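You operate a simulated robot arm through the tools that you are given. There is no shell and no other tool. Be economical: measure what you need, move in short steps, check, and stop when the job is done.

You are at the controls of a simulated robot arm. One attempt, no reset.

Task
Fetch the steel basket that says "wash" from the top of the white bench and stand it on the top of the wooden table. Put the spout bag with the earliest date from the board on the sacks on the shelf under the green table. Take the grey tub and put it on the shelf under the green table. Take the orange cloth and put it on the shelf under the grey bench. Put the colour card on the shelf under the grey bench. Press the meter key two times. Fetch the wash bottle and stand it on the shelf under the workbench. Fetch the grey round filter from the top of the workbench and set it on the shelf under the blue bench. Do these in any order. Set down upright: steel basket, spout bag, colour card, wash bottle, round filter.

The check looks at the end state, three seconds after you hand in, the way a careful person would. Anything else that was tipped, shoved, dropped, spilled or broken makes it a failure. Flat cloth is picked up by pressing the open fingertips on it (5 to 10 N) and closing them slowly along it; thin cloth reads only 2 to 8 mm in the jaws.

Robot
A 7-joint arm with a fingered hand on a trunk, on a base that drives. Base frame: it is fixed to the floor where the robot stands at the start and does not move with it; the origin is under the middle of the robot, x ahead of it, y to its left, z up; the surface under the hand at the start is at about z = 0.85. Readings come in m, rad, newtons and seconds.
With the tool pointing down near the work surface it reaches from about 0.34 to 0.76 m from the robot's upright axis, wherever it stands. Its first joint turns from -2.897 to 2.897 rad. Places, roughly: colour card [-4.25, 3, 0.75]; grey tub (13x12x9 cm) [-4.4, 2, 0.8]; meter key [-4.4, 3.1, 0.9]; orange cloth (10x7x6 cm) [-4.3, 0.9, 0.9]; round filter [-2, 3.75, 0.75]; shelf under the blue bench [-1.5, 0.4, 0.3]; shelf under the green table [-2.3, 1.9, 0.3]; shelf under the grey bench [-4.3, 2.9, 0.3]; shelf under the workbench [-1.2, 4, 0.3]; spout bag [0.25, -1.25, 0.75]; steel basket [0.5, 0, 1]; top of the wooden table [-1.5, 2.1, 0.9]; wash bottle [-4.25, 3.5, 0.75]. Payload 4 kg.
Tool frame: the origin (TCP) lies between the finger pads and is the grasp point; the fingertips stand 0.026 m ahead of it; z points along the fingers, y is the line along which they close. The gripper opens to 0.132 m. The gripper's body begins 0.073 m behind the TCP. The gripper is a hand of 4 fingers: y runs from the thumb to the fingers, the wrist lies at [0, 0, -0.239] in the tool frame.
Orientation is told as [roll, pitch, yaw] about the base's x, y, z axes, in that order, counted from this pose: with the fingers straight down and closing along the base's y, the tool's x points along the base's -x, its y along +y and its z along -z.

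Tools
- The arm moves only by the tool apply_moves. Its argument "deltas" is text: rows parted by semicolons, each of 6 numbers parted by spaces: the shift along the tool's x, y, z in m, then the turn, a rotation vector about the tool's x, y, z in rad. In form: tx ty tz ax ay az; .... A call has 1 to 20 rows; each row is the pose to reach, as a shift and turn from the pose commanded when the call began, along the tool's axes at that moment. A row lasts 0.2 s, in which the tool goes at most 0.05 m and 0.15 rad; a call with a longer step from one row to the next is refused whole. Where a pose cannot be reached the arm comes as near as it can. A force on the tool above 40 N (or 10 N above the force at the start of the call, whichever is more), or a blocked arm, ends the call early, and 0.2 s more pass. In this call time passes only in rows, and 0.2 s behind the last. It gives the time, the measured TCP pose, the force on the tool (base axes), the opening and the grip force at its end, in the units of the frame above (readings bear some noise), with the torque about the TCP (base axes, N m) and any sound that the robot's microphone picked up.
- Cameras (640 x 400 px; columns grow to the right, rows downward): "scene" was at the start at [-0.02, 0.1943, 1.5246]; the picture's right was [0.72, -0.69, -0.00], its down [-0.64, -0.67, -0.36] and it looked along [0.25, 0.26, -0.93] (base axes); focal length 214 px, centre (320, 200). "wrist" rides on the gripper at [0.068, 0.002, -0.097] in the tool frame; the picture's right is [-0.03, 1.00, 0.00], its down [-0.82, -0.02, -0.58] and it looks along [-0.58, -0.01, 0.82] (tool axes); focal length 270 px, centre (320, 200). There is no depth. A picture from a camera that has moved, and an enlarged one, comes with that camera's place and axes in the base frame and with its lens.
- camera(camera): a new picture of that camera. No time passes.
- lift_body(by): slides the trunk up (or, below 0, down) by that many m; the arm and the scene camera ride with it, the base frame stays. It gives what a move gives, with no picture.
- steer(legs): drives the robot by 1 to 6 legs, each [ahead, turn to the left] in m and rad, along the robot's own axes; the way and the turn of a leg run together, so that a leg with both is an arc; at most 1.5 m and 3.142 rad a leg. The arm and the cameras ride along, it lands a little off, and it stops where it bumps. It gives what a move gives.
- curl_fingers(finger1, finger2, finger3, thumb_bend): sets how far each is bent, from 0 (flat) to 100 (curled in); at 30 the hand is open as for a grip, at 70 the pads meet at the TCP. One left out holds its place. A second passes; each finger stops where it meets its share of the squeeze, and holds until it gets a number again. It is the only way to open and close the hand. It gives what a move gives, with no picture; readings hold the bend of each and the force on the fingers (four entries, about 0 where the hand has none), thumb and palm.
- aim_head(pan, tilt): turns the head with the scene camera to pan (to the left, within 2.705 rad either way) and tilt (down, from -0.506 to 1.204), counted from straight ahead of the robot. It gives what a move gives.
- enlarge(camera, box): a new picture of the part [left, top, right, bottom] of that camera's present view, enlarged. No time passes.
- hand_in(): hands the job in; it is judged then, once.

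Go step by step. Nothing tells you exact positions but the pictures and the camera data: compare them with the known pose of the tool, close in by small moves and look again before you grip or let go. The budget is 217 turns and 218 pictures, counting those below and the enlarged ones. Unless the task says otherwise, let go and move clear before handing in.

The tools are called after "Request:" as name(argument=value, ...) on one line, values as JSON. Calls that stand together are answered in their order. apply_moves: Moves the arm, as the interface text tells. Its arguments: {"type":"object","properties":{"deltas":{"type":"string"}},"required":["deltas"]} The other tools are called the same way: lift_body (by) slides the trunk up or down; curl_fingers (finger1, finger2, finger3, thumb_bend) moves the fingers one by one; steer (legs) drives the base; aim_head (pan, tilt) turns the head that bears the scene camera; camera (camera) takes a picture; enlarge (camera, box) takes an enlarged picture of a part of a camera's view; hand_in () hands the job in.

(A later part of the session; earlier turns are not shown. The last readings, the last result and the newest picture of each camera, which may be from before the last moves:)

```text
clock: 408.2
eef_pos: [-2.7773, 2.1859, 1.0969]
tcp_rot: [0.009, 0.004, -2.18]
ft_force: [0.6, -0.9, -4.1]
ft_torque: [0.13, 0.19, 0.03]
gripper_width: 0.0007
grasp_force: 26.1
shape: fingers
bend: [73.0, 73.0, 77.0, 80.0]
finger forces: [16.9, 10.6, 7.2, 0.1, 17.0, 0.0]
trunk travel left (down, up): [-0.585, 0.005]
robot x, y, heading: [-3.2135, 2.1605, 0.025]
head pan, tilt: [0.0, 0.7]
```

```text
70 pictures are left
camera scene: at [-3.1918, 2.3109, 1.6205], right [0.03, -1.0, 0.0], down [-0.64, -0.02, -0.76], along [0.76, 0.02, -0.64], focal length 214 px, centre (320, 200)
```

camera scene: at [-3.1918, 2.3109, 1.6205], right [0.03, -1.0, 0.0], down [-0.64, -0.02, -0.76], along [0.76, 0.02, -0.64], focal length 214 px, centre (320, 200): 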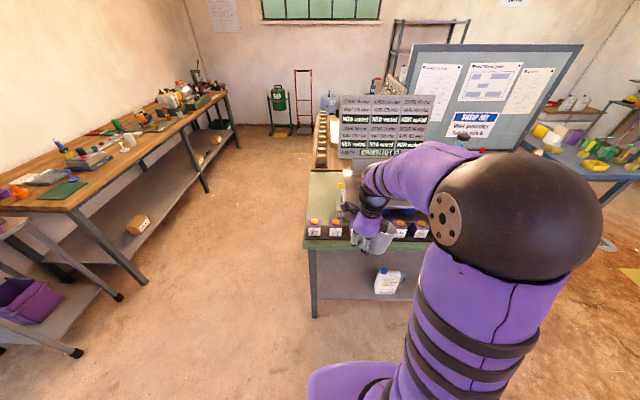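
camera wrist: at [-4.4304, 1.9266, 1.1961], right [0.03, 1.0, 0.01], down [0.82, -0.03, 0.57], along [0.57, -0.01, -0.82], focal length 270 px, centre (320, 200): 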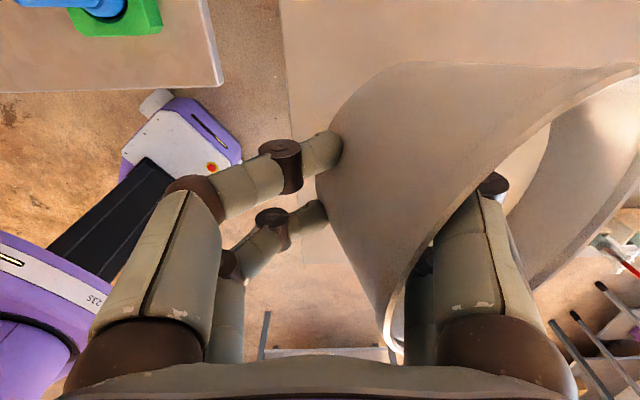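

I turn the hand so the tub points forward and lower the trunk.

Request:
apply_moves(deltas="0 0 0 0 0 -0.15; 0 0 0 0 0 -0.3; 0 0 0 0 0 -0.45; 0 0 0 0 0 -0.58; 0 0 0 0 0 -0.58")

Request:
lift_body(by=-0.4)

Request:
lift_body(by=-0.16)

Request:
aim_head(pan=-0.1, tilt=0.4)

Request:
camera(camera="scene")

Request:
camera(camera="wrist")

```text
clock: 409.4
eef_pos: [-2.7775, 2.1863, 1.0973]
tcp_rot: [0.01, -0.003, -1.6]
ft_force: [-0.3, -0.3, -4.1]
ft_torque: [0.02, 0.24, 0.01]
gripper_width: 0.0008
grasp_force: 26.3
shape: fingers
bend: [73.0, 73.0, 77.0, 80.0]
finger forces: [17.1, 10.7, 7.5, 0.0, 17.7, 0.1]
trunk travel left (down, up): [-0.585, 0.005]
robot x, y, heading: [-3.2172, 2.1548, 0.031]
head pan, tilt: [0.0, 0.7]
```

```text
clock: 413.2
eef_pos: [-2.7764, 2.1862, 0.6965]
tcp_rot: [0.011, -0.003, -1.602]
ft_force: [0.1, 0.2, -4.2]
ft_torque: [0.0, 0.24, -0.02]
gripper_width: 0.001
grasp_force: 26.7
shape: fingers
bend: [73.0, 73.0, 77.0, 80.0]
finger forces: [17.1, 10.9, 7.4, 0.0, 17.6, 0.0]
trunk travel left (down, up): [-0.185, 0.405]
robot x, y, heading: [-3.2142, 2.1586, 0.027]
head pan, tilt: [0.0, 0.7]
```

```text
clock: 415.1
eef_pos: [-2.7772, 2.1854, 0.5375]
tcp_rot: [0.01, -0.002, -1.601]
ft_force: [0.2, 0.0, -3.8]
ft_torque: [0.03, 0.22, -0.05]
gripper_width: 0.0011
grasp_force: 26.8
shape: fingers
bend: [73.0, 73.0, 77.0, 80.0]
finger forces: [17.2, 10.8, 7.4, 0.0, 17.6, 0.0]
trunk travel left (down, up): [-0.025, 0.565]
robot x, y, heading: [-3.2161, 2.1529, 0.026]
head pan, tilt: [0.0, 0.7]
```

```text
clock: 415.9
eef_pos: [-2.7777, 2.1865, 0.5366]
tcp_rot: [0.012, -0.003, -1.599]
ft_force: [-0.3, -0.4, -4.1]
ft_torque: [0.02, 0.25, -0.01]
gripper_width: 0.0009
grasp_force: 26.7
shape: fingers
bend: [73.0, 73.0, 77.0, 80.0]
finger forces: [17.0, 11.0, 7.4, 0.1, 17.7, 0.1]
trunk travel left (down, up): [-0.025, 0.565]
robot x, y, heading: [-3.2145, 2.154, 0.026]
head pan, tilt: [-0.099, 0.4]
```

```text
69 pictures are left
camera scene: at [-3.1845, 2.3019, 1.0874], right [-0.07, -1.0, 0.0], down [-0.39, 0.03, -0.92], along [0.92, -0.07, -0.39], focal length 214 px, centre (320, 200)
```

scene: 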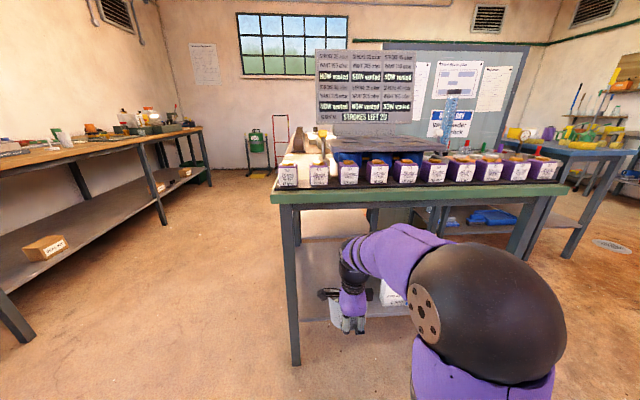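

```text
68 pictures are left
camera wrist: at [-2.7754, 2.2541, 0.6338], right [1.0, -0.06, 0.01], down [-0.05, -0.81, 0.58], along [-0.02, -0.58, -0.82], focal length 270 px, centre (320, 200)
```

wrist: 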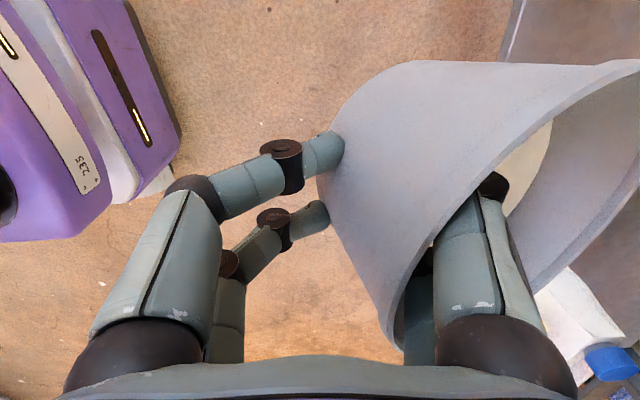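

Leg and bag leave room. I lower to z≈0.45 and move forward so the tub is over the shelf.

Request:
apply_moves(deltas="0 0 0.04 0 0 0; 0 0 0.085 0 0 0; 0 0.045 0.085 0 0 0; 0 0.09 0.085 0 0 0; 0 0.135 0.085 0 0 0; 0 0.18 0.085 0 0 0; 0 0.215 0.085 0 0 0; 0 0.215 0.085 0 0 0")

Request:
enlarge(camera="scene", box=[260, 190, 460, 370])

Request:
camera(camera="wrist")

```text
clock: 417.6
eef_pos: [-2.5625, 2.1789, 0.4539]
tcp_rot: [0.009, -0.001, -1.6]
ft_force: [0.3, -0.6, -3.9]
ft_torque: [0.0, 0.24, 0.01]
gripper_width: 0.001
grasp_force: 27.1
shape: fingers
bend: [73.0, 73.0, 77.0, 80.0]
finger forces: [17.2, 11.2, 7.7, 0.1, 17.8, 0.0]
trunk travel left (down, up): [-0.025, 0.565]
robot x, y, heading: [-3.2137, 2.152, 0.023]
head pan, tilt: [-0.099, 0.4]
```

```text
2.22 times, centred on (360, 280) of scene
camera zoom: at [-3.1843, 2.3019, 1.0874], right [-0.07, -1.0, 0.0], down [-0.39, 0.03, -0.92], along [0.92, -0.07, -0.39], focal length 477 px, centre (231, 22)
```

zoom: 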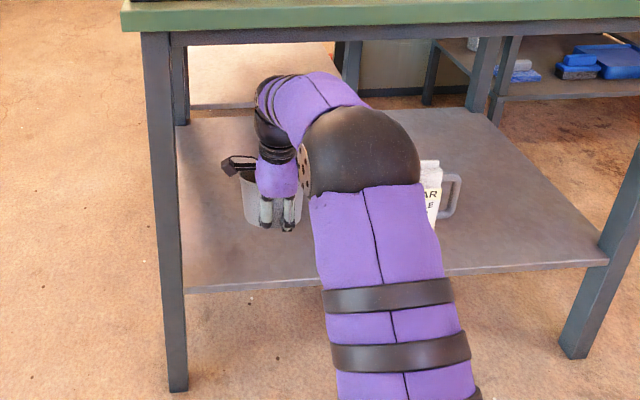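

```text
66 pictures are left
camera wrist: at [-2.5598, 2.2471, 0.5501], right [1.0, -0.06, 0.01], down [-0.05, -0.81, 0.58], along [-0.02, -0.58, -0.82], focal length 270 px, centre (320, 200)
```

wrist: 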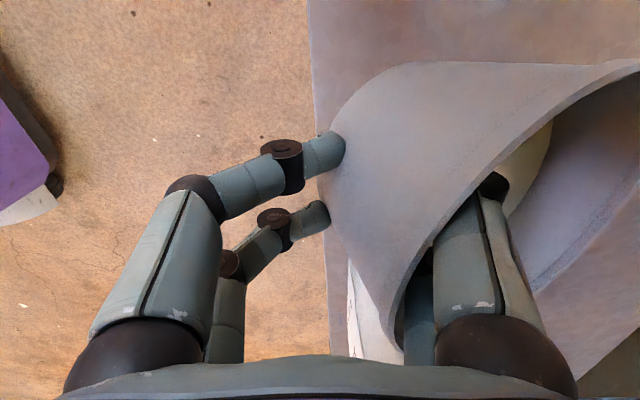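

I move 2.5 cm further in, then lower in small steps until contact.

Request:
apply_moves(deltas="0 0.025 0 0 0 0; 0 0.025 0.015 0 0 0; 0 0.025 0.03 0 0 0; 0 0.025 0.03 0 0 0")

Request:
apply_moves(deltas="0 0 0.01 0 0 0; 0 0 0.02 0 0 0; 0 0 0.02 0 0 0")

```text
clock: 418.6
eef_pos: [-2.5363, 2.1781, 0.4242]
tcp_rot: [0.01, -0.002, -1.6]
ft_force: [0.1, 0.7, -4.0]
ft_torque: [0.06, 0.22, 0.03]
gripper_width: 0.0011
grasp_force: 26.9
shape: fingers
bend: [73.0, 73.0, 77.0, 80.0]
finger forces: [17.4, 11.2, 7.7, 0.0, 17.7, 0.1]
trunk travel left (down, up): [-0.025, 0.565]
robot x, y, heading: [-3.2181, 2.1543, 0.025]
head pan, tilt: [-0.099, 0.4]
```

```text
clock: 419.4
eef_pos: [-2.536, 2.1799, 0.4057]
tcp_rot: [0.01, -0.002, -1.599]
ft_force: [0.0, -0.8, -3.9]
ft_torque: [0.03, 0.24, -0.02]
gripper_width: 0.0008
grasp_force: 26.4
shape: fingers
bend: [73.0, 73.0, 77.0, 80.0]
finger forces: [17.3, 11.2, 7.7, 0.1, 17.7, 0.0]
trunk travel left (down, up): [-0.025, 0.565]
robot x, y, heading: [-3.2133, 2.1565, 0.023]
head pan, tilt: [-0.099, 0.4]
```

Request:
apply_moves(deltas="0 0 0.006 0 0 0; 0 0 0.012 0 0 0; 0 0 0.012 0 0 0")

Request:
apply_moves(deltas="0 0 0.006 0 0 0; 0 0 0.01 0 0 0; 0 0 0.01 0 0 0")

Request:
camera(camera="wrist")

```text
clock: 420.2
eef_pos: [-2.5366, 2.1792, 0.3925]
tcp_rot: [0.01, -0.002, -1.601]
ft_force: [-0.3, -0.5, -4.4]
ft_torque: [0.02, 0.21, -0.01]
gripper_width: 0.001
grasp_force: 26.6
shape: fingers
bend: [73.0, 73.0, 77.0, 80.0]
finger forces: [17.2, 11.2, 7.7, 0.0, 17.7, 0.1]
trunk travel left (down, up): [-0.025, 0.565]
robot x, y, heading: [-3.2164, 2.1561, 0.023]
head pan, tilt: [-0.099, 0.4]
```

```text
clock: 421.1
eef_pos: [-2.5361, 2.1793, 0.3831]
tcp_rot: [0.01, -0.001, -1.601]
ft_force: [0.3, 0.0, -2.9]
ft_torque: [0.01, 0.25, 0.0]
gripper_width: 0.0009
grasp_force: 26.9
shape: fingers
bend: [73.0, 73.0, 77.0, 80.0]
finger forces: [17.3, 11.2, 7.7, 0.0, 17.7, 0.0]
trunk travel left (down, up): [-0.025, 0.565]
robot x, y, heading: [-3.2181, 2.1565, 0.023]
head pan, tilt: [-0.099, 0.4]
```

```text
65 pictures are left
camera wrist: at [-2.5338, 2.2465, 0.4791], right [1.0, -0.06, 0.01], down [-0.05, -0.81, 0.58], along [-0.02, -0.58, -0.82], focal length 270 px, centre (320, 200)
```

wrist: 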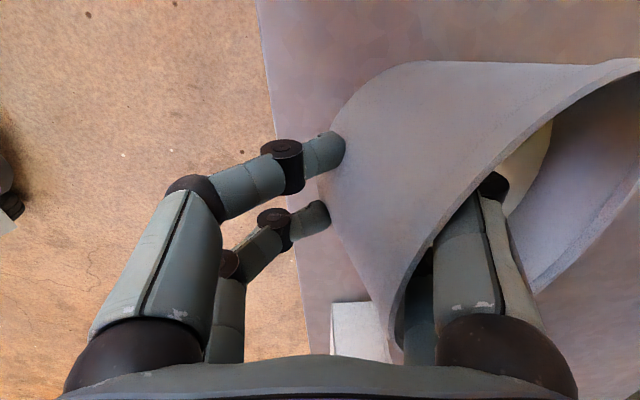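

Just touching. I lower another centimetre to let it level out, watching the force.

Request:
apply_moves(deltas="0 0 0.005 0 0 0; 0 0 0.008 0 0 0; 0 0 0.008 0 0 0")

Request:
apply_moves(deltas="0 0 0.005 0 0 0; 0 0 0.008 0 0 0; 0 0 0.008 0 0 0")

Request:
camera(camera="wrist")

```text
clock: 421.9
eef_pos: [-2.5366, 2.1787, 0.374]
tcp_rot: [0.011, -0.001, -1.599]
ft_force: [0.3, 0.6, -4.5]
ft_torque: [0.06, 0.24, 0.0]
gripper_width: 0.0012
grasp_force: 26.9
shape: fingers
bend: [73.0, 73.0, 77.0, 80.0]
finger forces: [17.3, 11.2, 7.6, 0.0, 17.5, 0.0]
trunk travel left (down, up): [-0.025, 0.565]
robot x, y, heading: [-3.2151, 2.1554, 0.023]
head pan, tilt: [-0.099, 0.4]
```

```text
clock: 422.6
eef_pos: [-2.5358, 2.1784, 0.3672]
tcp_rot: [0.011, -0.001, -1.601]
ft_force: [0.1, 0.0, -3.1]
ft_torque: [0.01, 0.21, 0.02]
gripper_width: 0.0009
grasp_force: 27.5
shape: fingers
bend: [73.0, 73.0, 77.0, 80.0]
finger forces: [17.1, 11.2, 7.9, 0.1, 17.6, 0.0]
trunk travel left (down, up): [-0.025, 0.565]
robot x, y, heading: [-3.2163, 2.1502, 0.023]
head pan, tilt: [-0.099, 0.4]
```

```text
64 pictures are left
camera wrist: at [-2.5336, 2.2466, 0.463], right [1.0, -0.06, 0.01], down [-0.05, -0.81, 0.58], along [-0.02, -0.58, -0.82], focal length 270 px, centre (320, 200)
```

wrist: 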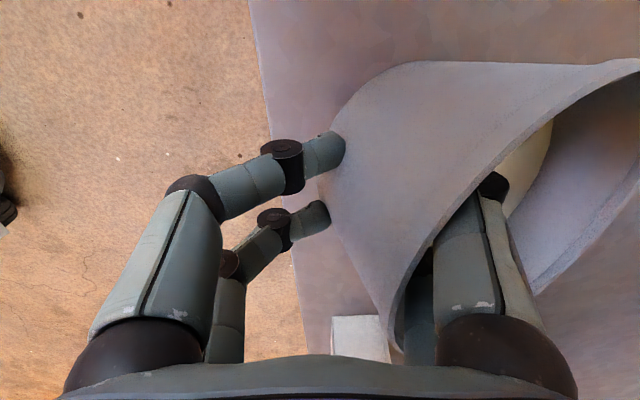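

Not yet touching; I keep lowering.

Request:
apply_moves(deltas="0 0 0.006 0 0 0; 0 0 0.012 0 0 0; 0 0 0.012 0 0 0")

Request:
apply_moves(deltas="0 0 0.006 0 0 0; 0 0 0.01 0 0 0; 0 0 0.01 0 0 0")

```text
clock: 423.4
eef_pos: [-2.5366, 2.1794, 0.3528]
tcp_rot: [0.01, -0.001, -1.6]
ft_force: [-1.7, 0.3, 0.2]
ft_torque: [0.04, -0.17, 0.0]
gripper_width: 0.0012
grasp_force: 25.8
shape: fingers
bend: [73.0, 73.0, 77.0, 80.0]
finger forces: [15.5, 10.5, 8.0, 0.1, 18.0, 0.0]
trunk travel left (down, up): [-0.025, 0.565]
robot x, y, heading: [-3.2188, 2.1548, 0.021]
head pan, tilt: [-0.099, 0.4]
```

```text
clock: 424.2
eef_pos: [-2.5369, 2.1778, 0.3447]
tcp_rot: [0.01, -0.001, -1.601]
ft_force: [-1.0, 1.4, 2.2]
ft_torque: [-0.02, -0.27, 0.04]
gripper_width: 0.0013
grasp_force: 29.3
shape: fingers
bend: [73.0, 73.0, 76.0, 80.0]
finger forces: [16.9, 12.9, 8.6, 0.1, 20.2, 0.1]
trunk travel left (down, up): [-0.025, 0.565]
robot x, y, heading: [-3.215, 2.1566, 0.025]
head pan, tilt: [-0.099, 0.4]
```

Contact; the tub is rotating to level with little force. A bit more.

Request:
apply_moves(deltas="0 0 0.004 0 0 0; 0 0 0.008 0 0 0; 0 0 0.008 0 0 0")

Request:
camera(camera="wrist")

Request:
enlarge(camera="scene", box=[300, 210, 420, 330])

```text
clock: 425.1
eef_pos: [-2.5365, 2.1783, 0.338]
tcp_rot: [0.012, -0.002, -1.599]
ft_force: [-1.0, 0.5, 2.1]
ft_torque: [-0.03, -0.39, 0.08]
gripper_width: 0.0017
grasp_force: 32.3
shape: fingers
bend: [74.0, 73.0, 76.0, 80.0]
finger forces: [19.6, 14.7, 8.5, 0.0, 21.8, 0.0]
trunk travel left (down, up): [-0.025, 0.565]
robot x, y, heading: [-3.214, 2.1605, 0.023]
head pan, tilt: [-0.099, 0.4]
```

```text
63 pictures are left
camera wrist: at [-2.5334, 2.2464, 0.4334], right [1.0, -0.06, 0.01], down [-0.05, -0.81, 0.58], along [-0.02, -0.58, -0.82], focal length 270 px, centre (320, 200)
```

wrist: 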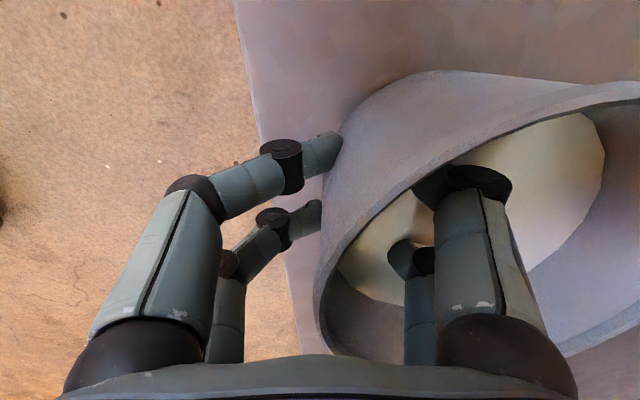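

```text
3.33 times, centred on (360, 270) of scene
camera zoom: at [-3.1848, 2.3019, 1.0875], right [-0.07, -1.0, 0.0], down [-0.39, 0.03, -0.92], along [0.92, -0.07, -0.39], focal length 715 px, centre (187, -33)
```

zoom: 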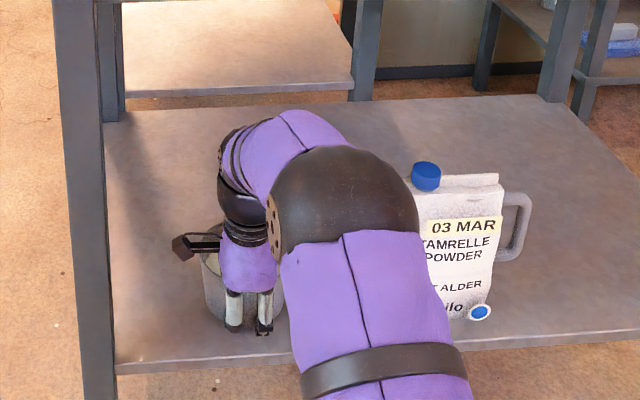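

The tub is nearly level on the shelf. I open and rise straight up out of it, then withdraw.

Request:
curl_fingers(finger1=50, finger2=50, finger3=50, thumb_bend=50)

Request:
apply_moves(deltas="0 0 -0.03 0 0 0; 0 0 -0.06 0 0 0; 0 0 -0.095 0 0 0; 0 -0.04 -0.1 0 0 0; 0 -0.08 -0.1 0 0 0; 0 -0.12 -0.1 0 0 0; 0 -0.16 -0.1 0 0 0; 0 -0.2 -0.1 0 0 0; 0 -0.24 -0.1 0 0 0")

Request:
enlarge(camera="scene", box=[260, 190, 460, 370])

```text
clock: 426.1
eef_pos: [-2.5358, 2.1789, 0.3381]
tcp_rot: [0.011, -0.003, -1.601]
ft_force: [-2.1, -1.7, 5.7]
ft_torque: [-0.01, -0.21, -0.08]
gripper_width: 0.0635
grasp_force: 2.8
shape: fingers
bend: [51.0, 51.0, 50.0, 50.0]
finger forces: [4.0, 2.1, 0.1, 0.1, 0.0, 0.0]
trunk travel left (down, up): [-0.025, 0.565]
robot x, y, heading: [-3.2154, 2.1542, 0.024]
head pan, tilt: [-0.099, 0.4]
```

```text
clock: 428.1
eef_pos: [-2.7771, 2.1858, 0.4345]
tcp_rot: [0.009, -0.001, -1.601]
ft_force: [0.7, -1.0, -0.5]
ft_torque: [0.02, 0.0, -0.02]
gripper_width: 0.0654
grasp_force: 0.0
shape: fingers
bend: [50.0, 50.0, 50.0, 50.0]
finger forces: [0.0, 0.0, 0.0, 0.1, 0.0, 0.0]
trunk travel left (down, up): [-0.025, 0.565]
robot x, y, heading: [-3.2144, 2.1556, 0.021]
head pan, tilt: [-0.099, 0.4]
```

```text
2.22 times, centred on (360, 280) of scene
camera zoom: at [-3.1845, 2.3019, 1.0874], right [-0.07, -1.0, 0.0], down [-0.39, 0.03, -0.92], along [0.92, -0.07, -0.39], focal length 477 px, centre (231, 22)
```

zoom: 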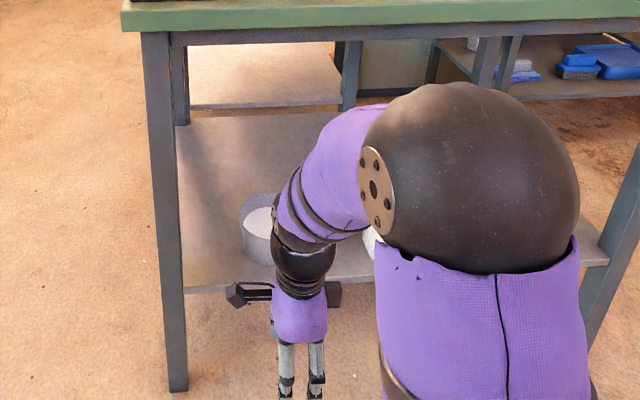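

The tub stands on the green table's shelf. Next the cloth: I back out, raise, straighten the hand and drive to the small table.

Request:
steer(legs=[[-0.2, 0]])

Request:
lift_body(by=0.4)

Request:
lift_body(by=0.15)

Request:
apply_moves(deltas="0 0 -0.03 0 0 -0.15; 0 0 -0.06 0 0 -0.3; 0 0 -0.09 0 0 -0.45; 0 0 -0.12 0 0 -0.6; 0 0 -0.12 0 0 -0.75; 0 0 -0.12 0 0 -0.9; 0 0 -0.12 0 0 -1.05; 0 0 -0.12 0 0 -1.2; 0 0 -0.12 0 0 -1.35; 0 0 -0.12 0 0 -1.5; 0 0 -0.12 0 0 -1.6")

Request:
steer(legs=[[0, -1.8], [1.28, 0], [0, -1.36]])

Request:
aim_head(pan=0.0, tilt=0.8)

Request:
camera(camera="scene")

Request:
camera(camera="wrist")

```text
clock: 429.6
eef_pos: [-2.9779, 2.1805, 0.4339]
tcp_rot: [0.012, -0.002, -1.6]
ft_force: [0.3, -0.3, -0.2]
ft_torque: [0.04, -0.02, 0.01]
gripper_width: 0.0652
grasp_force: 0.1
shape: fingers
bend: [50.0, 50.0, 50.0, 50.0]
finger forces: [0.0, 0.0, 0.0, 0.0, 0.1, 0.0]
trunk travel left (down, up): [-0.025, 0.565]
robot x, y, heading: [-3.4146, 2.1515, 0.027]
head pan, tilt: [-0.099, 0.4]
```

```text
clock: 433.5
eef_pos: [-2.9771, 2.1812, 0.8348]
tcp_rot: [0.01, -0.001, -1.601]
ft_force: [0.0, 0.1, -0.3]
ft_torque: [0.01, -0.04, 0.01]
gripper_width: 0.0654
grasp_force: 0.1
shape: fingers
bend: [50.0, 50.0, 50.0, 50.0]
finger forces: [0.0, 0.0, 0.0, 0.0, 0.0, 0.1]
trunk travel left (down, up): [-0.425, 0.165]
robot x, y, heading: [-3.4133, 2.1541, 0.025]
head pan, tilt: [-0.099, 0.4]
```

```text
clock: 435.2
eef_pos: [-2.9779, 2.1808, 0.9831]
tcp_rot: [0.01, -0.002, -1.601]
ft_force: [0.9, -1.0, 0.4]
ft_torque: [0.04, 0.03, 0.0]
gripper_width: 0.0656
grasp_force: 0.0
shape: fingers
bend: [50.0, 50.0, 50.0, 50.0]
finger forces: [0.0, 0.0, 0.0, 0.0, 0.0, 0.1]
trunk travel left (down, up): [-0.575, 0.015]
robot x, y, heading: [-3.4143, 2.1489, 0.023]
head pan, tilt: [-0.099, 0.4]
```

```text
clock: 437.6
eef_pos: [-2.9778, 2.1802, 1.1036]
tcp_rot: [-0.002, -0.011, 0.0]
ft_force: [0.6, 0.1, 0.6]
ft_torque: [0.01, 0.02, 0.05]
gripper_width: 0.0654
grasp_force: 0.0
shape: fingers
bend: [50.0, 50.0, 50.0, 50.0]
finger forces: [0.1, 0.0, 0.0, 0.0, 0.0, 0.0]
trunk travel left (down, up): [-0.575, 0.015]
robot x, y, heading: [-3.4175, 2.1499, 0.02]
head pan, tilt: [-0.099, 0.4]
```

```text
clock: 452.6
eef_pos: [-4.1029, 0.8688, 1.1036]
tcp_rot: [-0.002, -0.01, 3.136]
ft_force: [-1.0, -0.1, -0.2]
ft_torque: [-0.02, -0.02, 0.02]
gripper_width: 0.0655
grasp_force: 0.1
shape: fingers
bend: [50.0, 50.0, 50.0, 50.0]
finger forces: [0.1, 0.0, 0.0, 0.0, 0.0, 0.1]
trunk travel left (down, up): [-0.575, 0.015]
robot x, y, heading: [-3.665, 0.8931, -3.125]
head pan, tilt: [-0.099, 0.4]
```

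```text
clock: 453.4
eef_pos: [-4.1022, 0.868, 1.1036]
tcp_rot: [-0.003, -0.012, 3.137]
ft_force: [0.7, 1.1, 0.0]
ft_torque: [0.01, 0.0, 0.0]
gripper_width: 0.0655
grasp_force: 0.1
shape: fingers
bend: [50.0, 50.0, 50.0, 50.0]
finger forces: [0.0, 0.0, 0.0, 0.1, 0.0, 0.1]
trunk travel left (down, up): [-0.575, 0.015]
robot x, y, heading: [-3.6673, 0.896, -3.119]
head pan, tilt: [0.0, 0.799]
```

```text
60 pictures are left
camera scene: at [-3.6816, 0.7443, 1.6024], right [-0.02, 1.0, 0.0], down [0.72, 0.01, -0.7], along [-0.7, -0.01, -0.72], focal length 214 px, centre (320, 200)
```

scene: 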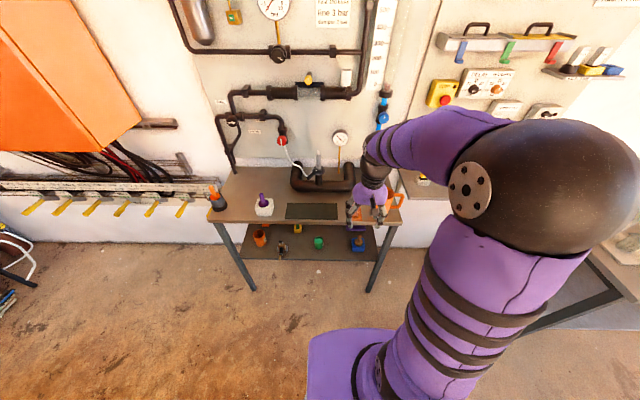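

```text
59 pictures are left
camera wrist: at [-4.0332, 0.8659, 1.1997], right [-0.03, -1.0, 0.0], down [-0.81, 0.02, 0.59], along [-0.59, 0.02, -0.81], focal length 270 px, centre (320, 200)
```

wrist: 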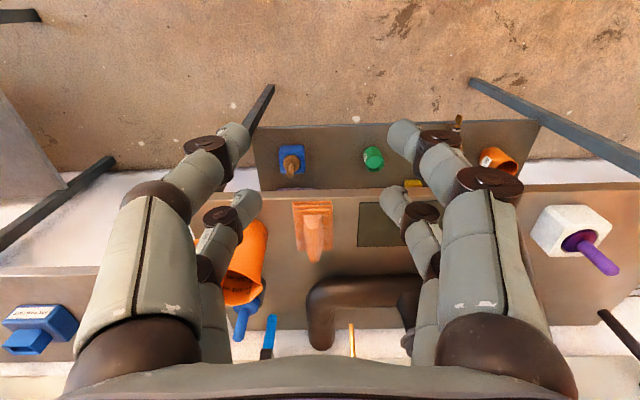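

The bunched orange cloth is at about [-4.325, 0.885] beside the mug. I move above it and lower to z≈0.95.

Request:
curl_fingers(finger1=43, finger2=43, finger3=43, thumb_bend=43)

Request:
apply_moves(deltas="-0.045 -0.005 0 0 0 0; -0.09 -0.01 0 0 0 0; -0.135 -0.017 0 0 0 0; -0.18 -0.017 0 0 0 0; -0.223 -0.017 0 0 0 0; -0.223 -0.017 0.045 0 0 0; -0.223 -0.017 0.09 0 0 0; -0.223 -0.017 0.13 0 0 0; -0.223 -0.017 0.13 0 0 0")

Request:
camera(camera="wrist")

```text
clock: 454.4
eef_pos: [-4.1023, 0.8695, 1.1047]
tcp_rot: [-0.002, -0.011, 3.137]
ft_force: [0.2, 0.0, -0.1]
ft_torque: [0.01, 0.01, 0.01]
gripper_width: 0.0888
grasp_force: 0.0
shape: fingers
bend: [43.0, 43.0, 43.0, 43.0]
finger forces: [0.0, 0.1, 0.0, 0.1, 0.1, 0.0]
trunk travel left (down, up): [-0.575, 0.015]
robot x, y, heading: [-3.6655, 0.8931, -3.122]
head pan, tilt: [0.0, 0.799]
```

```text
clock: 456.4
eef_pos: [-4.3261, 0.8874, 0.975]
tcp_rot: [-0.002, -0.009, 3.136]
ft_force: [-0.3, 0.1, -0.2]
ft_torque: [0.03, -0.03, 0.03]
gripper_width: 0.0891
grasp_force: 0.0
shape: fingers
bend: [43.0, 43.0, 43.0, 43.0]
finger forces: [0.0, 0.0, 0.0, 0.0, 0.0, 0.1]
trunk travel left (down, up): [-0.575, 0.015]
robot x, y, heading: [-3.6668, 0.8972, -3.119]
head pan, tilt: [0.0, 0.799]
```

```text
58 pictures are left
camera wrist: at [-4.258, 0.8842, 1.0715], right [-0.03, -1.0, 0.0], down [-0.81, 0.02, 0.59], along [-0.59, 0.02, -0.81], focal length 270 px, centre (320, 200)
```

wrist: 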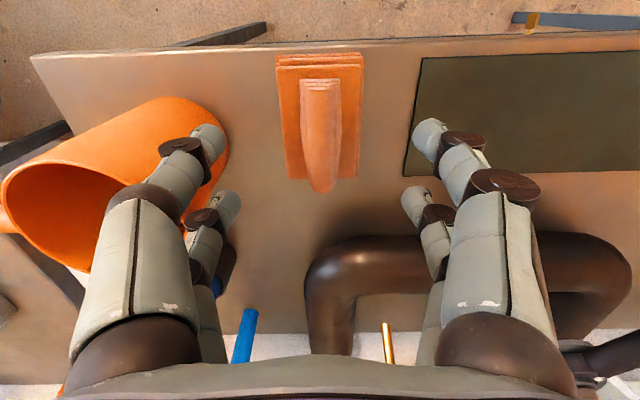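

The cloth is centred at [-4.335, 0.884], table z≈0.863. I lower to z≈0.897 around it and close.

Request:
apply_moves(deltas="-0.009 0.003 0.03 0 0 0; -0.009 0.003 0.06 0 0 0; -0.009 0.003 0.078 0 0 0; -0.009 0.003 0.078 0 0 0")

Request:
curl_fingers(finger1=75, finger2=75, finger3=75, thumb_bend=75)

Request:
apply_moves(deltas="0 0 -0.02 0 0 0; 0 0 -0.05 0 0 0; 0 0 -0.09 0 0 0; 0 0 -0.13 0 0 0; 0 0 -0.17 0 0 0; 0 0 -0.2 0 0 0")

Request:
camera(camera="wrist")

```text
clock: 457.4
eef_pos: [-4.3368, 0.8841, 0.8975]
tcp_rot: [-0.003, -0.01, 3.137]
ft_force: [0.0, 0.0, -0.3]
ft_torque: [0.02, -0.01, 0.01]
gripper_width: 0.0892
grasp_force: 0.1
shape: fingers
bend: [43.0, 43.0, 43.0, 43.0]
finger forces: [0.0, 0.0, 0.0, 0.0, 0.0, 0.0]
trunk travel left (down, up): [-0.575, 0.015]
robot x, y, heading: [-3.6631, 0.9015, -3.119]
head pan, tilt: [0.0, 0.799]
```

```text
clock: 458.4
eef_pos: [-4.3354, 0.8858, 0.8989]
tcp_rot: [-0.003, -0.016, 3.135]
ft_force: [-3.8, 8.4, 21.5]
ft_torque: [-0.33, 0.19, -0.15]
gripper_width: 0.0444
grasp_force: 36.1
shape: fingers
bend: [57.0, 56.0, 59.0, 64.0]
finger forces: [21.1, 18.7, 14.0, 0.0, 18.6, 0.1]
trunk travel left (down, up): [-0.575, 0.015]
robot x, y, heading: [-3.6628, 0.8954, -3.125]
head pan, tilt: [0.0, 0.799]
```

```text
clock: 459.8
eef_pos: [-4.3334, 0.8834, 1.0972]
tcp_rot: [-0.001, -0.007, 3.137]
ft_force: [-0.3, -0.7, -0.6]
ft_torque: [0.0, -0.01, 0.01]
gripper_width: 0.0441
grasp_force: 25.3
shape: fingers
bend: [54.0, 52.0, 60.0, 65.0]
finger forces: [14.4, 12.9, 8.2, 0.0, 14.8, 0.0]
trunk travel left (down, up): [-0.575, 0.015]
robot x, y, heading: [-3.6675, 0.8994, -3.124]
head pan, tilt: [0.0, 0.799]
```

```text
57 pictures are left
camera wrist: at [-4.2647, 0.8808, 1.1943], right [-0.03, -1.0, 0.0], down [-0.81, 0.02, 0.59], along [-0.59, 0.02, -0.81], focal length 270 px, centre (320, 200)
```

wrist: 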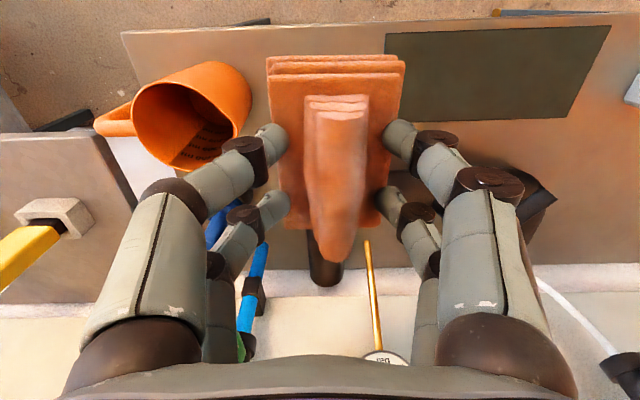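

The cloth is held. I retract and drive north to stand before the grey bench.

Request:
apply_moves(deltas="0.045 0 0 0 0 0; 0.09 0 0 0 0 0; 0.135 0 0 0 0 0; 0.18 0 0 0 0 0; 0.225 0 0 0 0 0; 0.25 0 0 0 0 0")

Request:
steer(legs=[[-0.2, 0], [0, -1.58], [1.5, 0], [0.4, 0], [0, 1.57]])

Request:
aim_head(pan=0.0, tilt=0.75)

Request:
camera(camera="scene")

```text
clock: 461.2
eef_pos: [-4.0825, 0.8836, 1.0957]
tcp_rot: [-0.004, -0.013, 3.136]
ft_force: [0.0, -0.2, -0.2]
ft_torque: [-0.01, 0.02, -0.02]
gripper_width: 0.0439
grasp_force: 23.3
shape: fingers
bend: [54.0, 52.0, 60.0, 65.0]
finger forces: [13.1, 12.0, 7.3, 0.0, 14.5, 0.1]
trunk travel left (down, up): [-0.575, 0.015]
robot x, y, heading: [-3.6631, 0.8942, -3.126]
head pan, tilt: [0.0, 0.799]
```

```text
clock: 480.5
eef_pos: [-3.8892, 2.8011, 1.0947]
tcp_rot: [-0.001, -0.008, 3.119]
ft_force: [0.4, 0.3, -0.7]
ft_torque: [0.0, 0.01, 0.0]
gripper_width: 0.0438
grasp_force: 22.5
shape: fingers
bend: [54.0, 52.0, 60.0, 65.0]
finger forces: [12.3, 11.4, 6.8, 0.0, 14.6, 0.0]
trunk travel left (down, up): [-0.575, 0.015]
robot x, y, heading: [-3.4699, 2.8092, -3.137]
head pan, tilt: [0.0, 0.799]
```

```text
clock: 481.1
eef_pos: [-3.8911, 2.8014, 1.0952]
tcp_rot: [-0.001, -0.008, 3.119]
ft_force: [-0.4, 0.1, -0.4]
ft_torque: [0.0, -0.01, 0.04]
gripper_width: 0.0439
grasp_force: 22.2
shape: fingers
bend: [54.0, 52.0, 60.0, 65.0]
finger forces: [12.3, 11.3, 6.9, 0.0, 14.4, 0.0]
trunk travel left (down, up): [-0.575, 0.015]
robot x, y, heading: [-3.4674, 2.8068, -3.138]
head pan, tilt: [0.0, 0.75]
```

```text
56 pictures are left
camera scene: at [-3.4927, 2.6558, 1.6063], right [0.0, 1.0, 0.0], down [0.68, 0.0, -0.73], along [-0.73, 0.0, -0.68], focal length 214 px, centre (320, 200)
```

scene: 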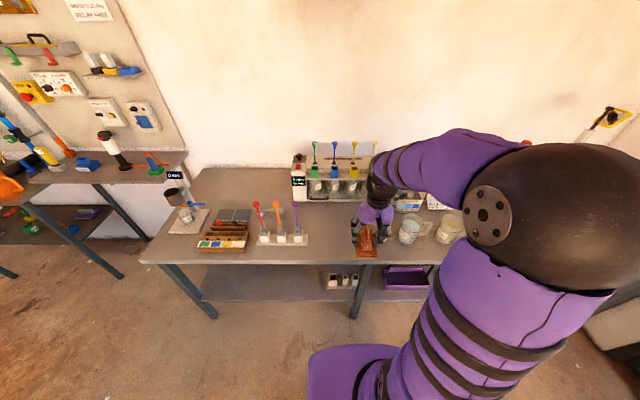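

The shelf's left bay is free around y≈2.2–2.6 (jars at y≈2.8). I lower the trunk and look at the clearance.

Request:
lift_body(by=-0.4)

Request:
lift_body(by=-0.17)

Request:
apply_moves(deltas="0 0.045 0.02 0 0 0; 0 0.09 0.04 0 0 0; 0 0.135 0.06 0 0 0; 0 0.18 0.08 0 0 0; 0 0.225 0.1 0 0 0; 0 0.27 0.12 0 0 0; 0 0.3 0.14 0 0 0; 0 0.3 0.14 0 0 0")

Request:
aim_head(pan=0.25, tilt=0.4)

Request:
camera(camera="scene")

```text
clock: 485.0
eef_pos: [-3.8911, 2.8016, 0.6952]
tcp_rot: [-0.003, -0.011, 3.119]
ft_force: [0.2, -0.3, 0.2]
ft_torque: [0.0, -0.03, 0.0]
gripper_width: 0.0442
grasp_force: 22.9
shape: fingers
bend: [54.0, 52.0, 60.0, 65.0]
finger forces: [12.2, 11.3, 6.7, 0.0, 14.5, 0.0]
trunk travel left (down, up): [-0.175, 0.415]
robot x, y, heading: [-3.4695, 2.8072, -3.141]
head pan, tilt: [0.0, 0.75]
```

```text
clock: 486.9
eef_pos: [-3.8907, 2.8016, 0.5247]
tcp_rot: [-0.001, -0.011, 3.118]
ft_force: [-0.7, 0.7, -0.4]
ft_torque: [-0.01, 0.03, 0.03]
gripper_width: 0.0442
grasp_force: 22.4
shape: fingers
bend: [54.0, 52.0, 60.0, 65.0]
finger forces: [12.3, 11.2, 6.7, 0.0, 14.4, 0.1]
trunk travel left (down, up): [-0.005, 0.585]
robot x, y, heading: [-3.4724, 2.8038, -3.139]
head pan, tilt: [0.0, 0.75]
```

```text
clock: 488.7
eef_pos: [-3.8998, 2.4999, 0.3845]
tcp_rot: [-0.003, -0.011, 3.118]
ft_force: [0.1, -0.2, -0.5]
ft_torque: [-0.02, 0.01, 0.0]
gripper_width: 0.044
grasp_force: 21.3
shape: fingers
bend: [54.0, 52.0, 60.0, 66.0]
finger forces: [11.8, 10.9, 6.4, 0.1, 14.4, 0.0]
trunk travel left (down, up): [-0.005, 0.585]
robot x, y, heading: [-3.4698, 2.8135, -3.14]
head pan, tilt: [0.0, 0.75]
```

```text
clock: 489.5
eef_pos: [-3.8994, 2.5016, 0.3844]
tcp_rot: [-0.002, -0.01, 3.118]
ft_force: [-0.8, -0.1, -0.6]
ft_torque: [0.01, 0.01, -0.01]
gripper_width: 0.0441
grasp_force: 21.3
shape: fingers
bend: [54.0, 52.0, 60.0, 66.0]
finger forces: [11.7, 10.8, 6.4, 0.1, 14.3, 0.0]
trunk travel left (down, up): [-0.005, 0.585]
robot x, y, heading: [-3.4685, 2.807, -3.139]
head pan, tilt: [0.25, 0.4]
```

```text
55 pictures are left
camera scene: at [-3.4995, 2.6329, 1.0674], right [-0.25, 0.97, 0.0], down [0.38, 0.1, -0.92], along [-0.89, -0.23, -0.39], focal length 214 px, centre (320, 200)
```

scene: 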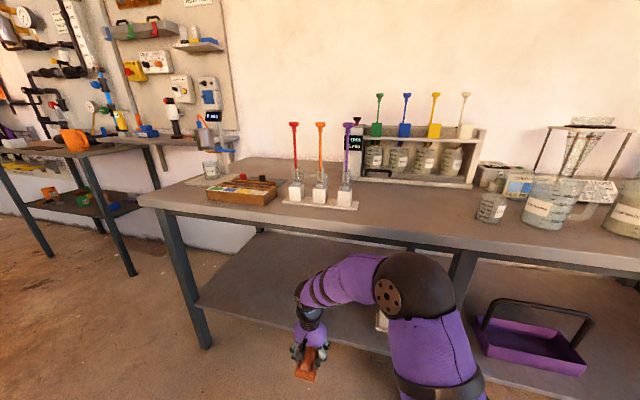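

Clearance looks fine. I extend over the shelf to x≈-4.11 at this height, then lower.

Request:
apply_moves(deltas="-0.045 0 0 0 0 0; -0.09 0 0 0 0 0; -0.13 0 0 0 0 0; -0.17 0 0 0 0 0; -0.21 0 0 0 0 0; -0.225 0 0.015 0 0 0; -0.225 0 0.03 0 0 0; -0.225 0 0.038 0 0 0; -0.225 0 0.038 0 0 0")

Request:
camera(camera="scene")

Request:
camera(camera="wrist")

```text
clock: 491.5
eef_pos: [-4.1241, 2.5072, 0.3509]
tcp_rot: [-0.001, -0.013, 3.12]
ft_force: [2.4, 2.7, 12.4]
ft_torque: [-0.41, 0.01, 0.02]
gripper_width: 0.0438
grasp_force: 23.9
shape: fingers
bend: [54.0, 52.0, 60.0, 66.0]
finger forces: [11.7, 12.4, 9.9, 0.0, 13.6, 0.1]
trunk travel left (down, up): [-0.005, 0.585]
robot x, y, heading: [-3.4711, 2.8038, -3.137]
head pan, tilt: [0.25, 0.4]
```

```text
54 pictures are left
camera scene: at [-3.4987, 2.6333, 1.0677], right [-0.25, 0.97, 0.0], down [0.38, 0.1, -0.92], along [-0.89, -0.23, -0.39], focal length 214 px, centre (320, 200)
```

scene: 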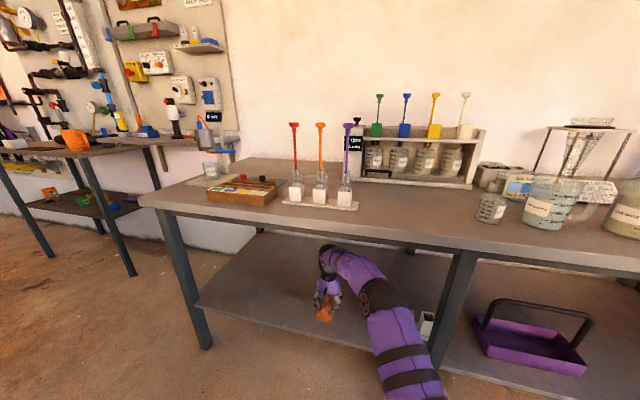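

```text
53 pictures are left
camera wrist: at [-4.0553, 2.5023, 0.4464], right [-0.05, -1.0, 0.0], down [-0.81, 0.04, 0.59], along [-0.59, 0.03, -0.81], focal length 270 px, centre (320, 200)
```

wrist: 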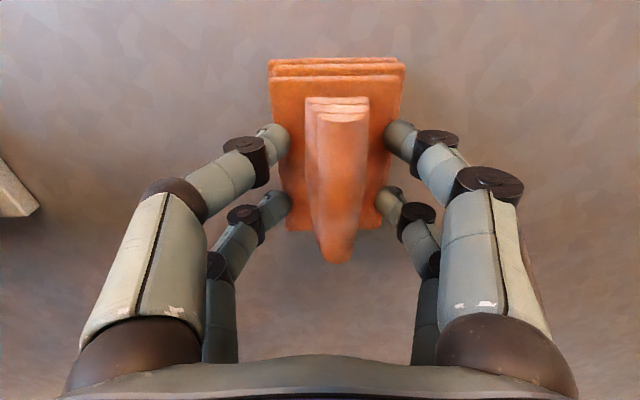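

The cloth rests on the shelf. I open, rise and withdraw.

Request:
curl_fingers(finger1=40, finger2=40, finger3=40, thumb_bend=40)

Request:
apply_moves(deltas="0 0 -0.02 0 0 0; 0 0 -0.04 0 0 0; 0 0 -0.07 0 0 0; 0.04 0 -0.08 0 0 0; 0.08 0 -0.08 0 0 0; 0.12 0 -0.08 0 0 0; 0.16 0 -0.08 0 0 0; 0.2 0 -0.08 0 0 0; 0.24 -0.02 -0.08 0 0 0; 0.24 -0.06 -0.08 0 0 0; 0.24 -0.1 -0.08 0 0 0; 0.24 -0.14 -0.08 0 0 0; 0.24 -0.18 -0.08 0 0 0; 0.24 -0.22 -0.08 0 0 0; 0.24 -0.26 -0.08 0 0 0")

Request:
camera(camera="scene")

```text
clock: 492.5
eef_pos: [-4.1239, 2.5077, 0.3483]
tcp_rot: [-0.002, -0.009, 3.119]
ft_force: [0.6, 1.1, 0.0]
ft_torque: [0.0, -0.02, -0.02]
gripper_width: 0.0993
grasp_force: 0.1
shape: fingers
bend: [40.0, 40.0, 40.0, 40.0]
finger forces: [0.1, 0.1, 0.1, 0.0, 0.0, 0.0]
trunk travel left (down, up): [-0.005, 0.585]
robot x, y, heading: [-3.4735, 2.806, -3.138]
head pan, tilt: [0.25, 0.4]
```

```text
clock: 495.7
eef_pos: [-3.8772, 2.7604, 0.426]
tcp_rot: [-0.001, -0.01, 3.12]
ft_force: [0.1, -0.2, 0.4]
ft_torque: [0.0, 0.0, -0.01]
gripper_width: 0.0996
grasp_force: 0.2
shape: fingers
bend: [40.0, 40.0, 40.0, 40.0]
finger forces: [0.0, 0.0, 0.0, 0.0, 0.0, 0.2]
trunk travel left (down, up): [-0.005, 0.585]
robot x, y, heading: [-3.4697, 2.8078, -3.138]
head pan, tilt: [0.25, 0.4]
```

```text
52 pictures are left
camera scene: at [-3.4994, 2.6328, 1.0674], right [-0.25, 0.97, 0.0], down [0.38, 0.1, -0.92], along [-0.89, -0.23, -0.39], focal length 214 px, centre (320, 200)
```

scene: 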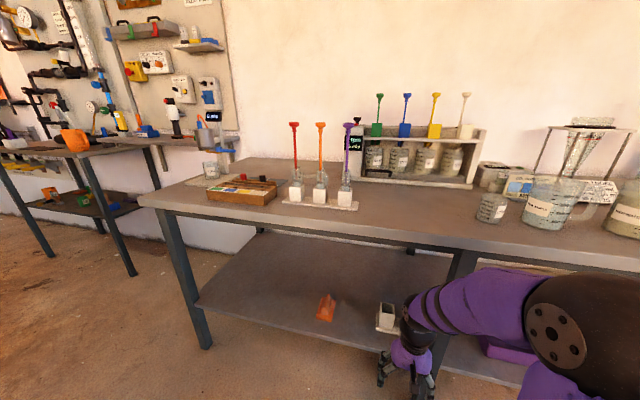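

The cloth is on the shelf. Now I raise the trunk and look at the colour card and meter.

Request:
lift_body(by=0.4)

Request:
lift_body(by=0.16)

Request:
apply_moves(deltas="0 0.045 -0.02 0 0 0; 0 0.09 -0.04 0 0 0; 0 0.135 -0.06 0 0 0; 0 0.18 -0.08 0 0 0; 0 0.225 -0.1 0 0 0; 0 0.27 -0.1 0 0 0; 0 0.315 -0.1 0 0 0; 0 0.35 -0.1 0 0 0")

Request:
aim_head(pan=-0.35, tilt=0.7)

Request:
enlarge(camera="scene", box=[200, 100, 440, 260])

```text
clock: 499.5
eef_pos: [-3.8765, 2.7602, 0.8268]
tcp_rot: [-0.003, -0.011, 3.119]
ft_force: [-0.3, 0.6, 0.2]
ft_torque: [0.05, -0.03, -0.02]
gripper_width: 0.0994
grasp_force: 0.0
shape: fingers
bend: [40.0, 40.0, 40.0, 40.0]
finger forces: [0.0, 0.0, 0.1, 0.0, 0.0, 0.1]
trunk travel left (down, up): [-0.405, 0.185]
robot x, y, heading: [-3.4687, 2.8055, -3.137]
head pan, tilt: [0.25, 0.4]
```

```text
clock: 501.4
eef_pos: [-3.8784, 2.7602, 0.9866]
tcp_rot: [-0.001, -0.011, 3.118]
ft_force: [-0.5, 0.7, -1.0]
ft_torque: [0.05, -0.03, -0.03]
gripper_width: 0.0997
grasp_force: 0.0
shape: fingers
bend: [40.0, 40.0, 40.0, 40.0]
finger forces: [0.0, 0.0, 0.0, 0.0, 0.0, 0.1]
trunk travel left (down, up): [-0.565, 0.025]
robot x, y, heading: [-3.4728, 2.8068, -3.138]
head pan, tilt: [0.25, 0.4]
```

```text
clock: 503.2
eef_pos: [-3.8842, 2.4105, 1.0862]
tcp_rot: [-0.002, -0.011, 3.12]
ft_force: [-0.5, 0.1, 1.2]
ft_torque: [0.01, 0.03, 0.0]
gripper_width: 0.0995
grasp_force: 0.1
shape: fingers
bend: [40.0, 40.0, 40.0, 40.0]
finger forces: [0.0, 0.0, 0.0, 0.0, 0.1, 0.0]
trunk travel left (down, up): [-0.565, 0.025]
robot x, y, heading: [-3.4751, 2.806, -3.139]
head pan, tilt: [0.25, 0.4]
```

```text
clock: 504.2
eef_pos: [-3.8843, 2.4113, 1.0858]
tcp_rot: [0.0, -0.011, 3.119]
ft_force: [0.4, 0.3, 1.0]
ft_torque: [-0.02, 0.02, 0.01]
gripper_width: 0.0998
grasp_force: 0.1
shape: fingers
bend: [40.0, 40.0, 40.0, 40.0]
finger forces: [0.1, 0.0, 0.0, 0.0, 0.0, 0.1]
trunk travel left (down, up): [-0.565, 0.025]
robot x, y, heading: [-3.4731, 2.8053, -3.134]
head pan, tilt: [-0.351, 0.7]
```

```text
2.50 times, centred on (320, 180) of scene
camera zoom: at [-3.4897, 2.6849, 1.6006], right [0.34, 0.94, 0.0], down [0.61, -0.22, -0.77], along [-0.72, 0.26, -0.64], focal length 536 px, centre (320, 250)
```

zoom: 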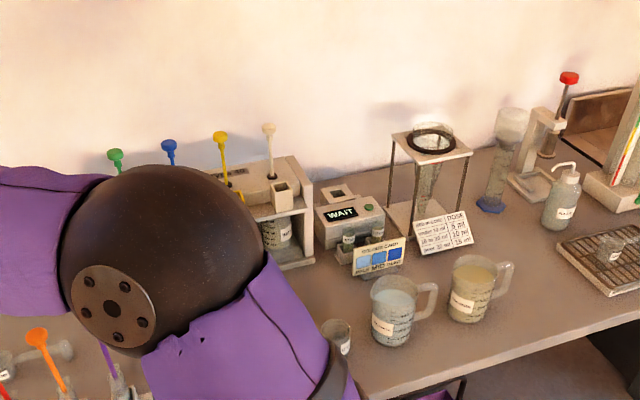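

The meter reads WAIT with a green key near [-4.45, 3.16]; the colour card stands before it near [-4.33, 3.13], the wash bottle near [-4.30, 3.62]. I drive north and closer, and turn the hand 90°.

Request:
apply_moves(deltas="0 -0.045 0 0 0 0; 0 -0.09 0 0 0 0; 0 -0.135 0 0 0 0; 0 -0.18 0 0 0 0; 0 -0.225 0 0 0 0; 0 -0.27 0 0 0 0; 0 -0.315 0 0 0 0; 0 -0.36 0 0 0 0; 0 -0.39 0 0 0 0")

Request:
steer(legs=[[0, -1.57], [0.34, 0], [0, 1.57], [0.24, 0]])

Request:
apply_moves(deltas="0 0 -0.02 0 0 0.15; 0 0 -0.02 0 0 0.3; 0 0 -0.02 0 0 0.45; 0 0 -0.02 0 0 0.6; 0 0 -0.02 0 0 0.75; 0 0 -0.02 0 0 0.9; 0 0 -0.02 0 0 1.05; 0 0 -0.02 0 0 1.2; 0 0 -0.02 0 0 1.35; 0 0 -0.02 0 0 1.5; 0 0 -0.02 0 0 1.55")

Request:
curl_fingers(finger1=100, finger2=71, finger3=71, thumb_bend=100)

Request:
camera(camera="wrist")

Request:
aim_head(pan=0.0, tilt=0.85)

Request:
camera(camera="scene")

```text
clock: 506.2
eef_pos: [-3.8769, 2.801, 1.0865]
tcp_rot: [-0.002, -0.01, 3.118]
ft_force: [0.3, -0.9, 0.2]
ft_torque: [0.03, 0.0, -0.03]
gripper_width: 0.0994
grasp_force: 0.1
shape: fingers
bend: [40.0, 40.0, 40.0, 40.0]
finger forces: [0.0, 0.0, 0.0, 0.1, 0.0, 0.1]
trunk travel left (down, up): [-0.565, 0.025]
robot x, y, heading: [-3.4676, 2.8064, -3.139]
head pan, tilt: [-0.351, 0.7]
```

```text
clock: 518.2
eef_pos: [-4.118, 3.1384, 1.0869]
tcp_rot: [-0.001, -0.01, 3.115]
ft_force: [-0.2, -0.1, 0.3]
ft_torque: [0.0, 0.01, -0.03]
gripper_width: 0.0997
grasp_force: 0.0
shape: fingers
bend: [40.0, 40.0, 40.0, 40.0]
finger forces: [0.1, 0.0, 0.0, 0.0, 0.1, 0.0]
trunk travel left (down, up): [-0.565, 0.025]
robot x, y, heading: [-3.7129, 3.1459, 3.143]
head pan, tilt: [-0.351, 0.7]
```

```text
clock: 520.6
eef_pos: [-4.1184, 3.1379, 1.1064]
tcp_rot: [0.01, 0.0, 1.563]
ft_force: [-0.3, 0.3, -0.3]
ft_torque: [0.02, 0.01, -0.01]
gripper_width: 0.0995
grasp_force: 0.1
shape: fingers
bend: [40.0, 40.0, 40.0, 40.0]
finger forces: [0.0, 0.1, 0.0, 0.1, 0.0, 0.1]
trunk travel left (down, up): [-0.565, 0.025]
robot x, y, heading: [-3.7168, 3.1429, 3.138]
head pan, tilt: [-0.351, 0.7]
```

```text
clock: 521.6
eef_pos: [-4.1184, 3.1379, 1.1075]
tcp_rot: [0.011, -0.003, 1.565]
ft_force: [0.2, -0.3, -0.9]
ft_torque: [-0.01, -0.01, 0.0]
gripper_width: 0.0063
grasp_force: 0.0
shape: fingers
bend: [96.0, 71.0, 71.0, 100.0]
finger forces: [0.0, 0.1, 0.1, 0.1, 0.1, 0.0]
trunk travel left (down, up): [-0.565, 0.025]
robot x, y, heading: [-3.7163, 3.1449, 3.143]
head pan, tilt: [-0.351, 0.7]
```

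```text
50 pictures are left
camera wrist: at [-4.1195, 3.0689, 1.2034], right [-1.0, 0.03, 0.01], down [0.03, 0.81, 0.58], along [0.01, 0.58, -0.82], focal length 270 px, centre (320, 200)
```

wrist: 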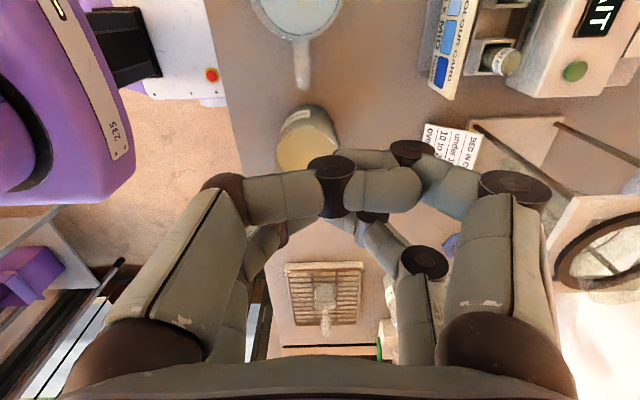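

```text
clock: 522.5
eef_pos: [-4.1173, 3.1376, 1.1073]
tcp_rot: [0.011, -0.002, 1.564]
ft_force: [0.3, 0.5, -0.3]
ft_torque: [-0.01, -0.02, 0.0]
gripper_width: 0.0063
grasp_force: 0.2
shape: fingers
bend: [96.0, 71.0, 71.0, 100.0]
finger forces: [0.0, 0.0, 0.0, 0.0, 0.0, 0.0]
trunk travel left (down, up): [-0.565, 0.025]
robot x, y, heading: [-3.7131, 3.1437, 3.146]
head pan, tilt: [0.0, 0.85]
```

```text
49 pictures are left
camera scene: at [-3.7305, 2.9925, 1.5884], right [0.0, 1.0, 0.0], down [0.75, 0.0, -0.66], along [-0.66, 0.0, -0.75], focal length 214 px, centre (320, 200)
```

scene: 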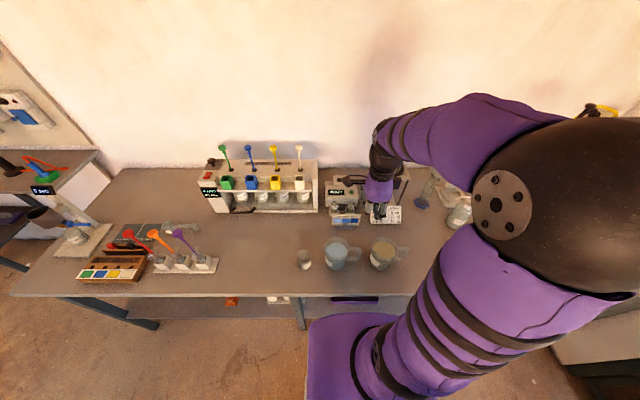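

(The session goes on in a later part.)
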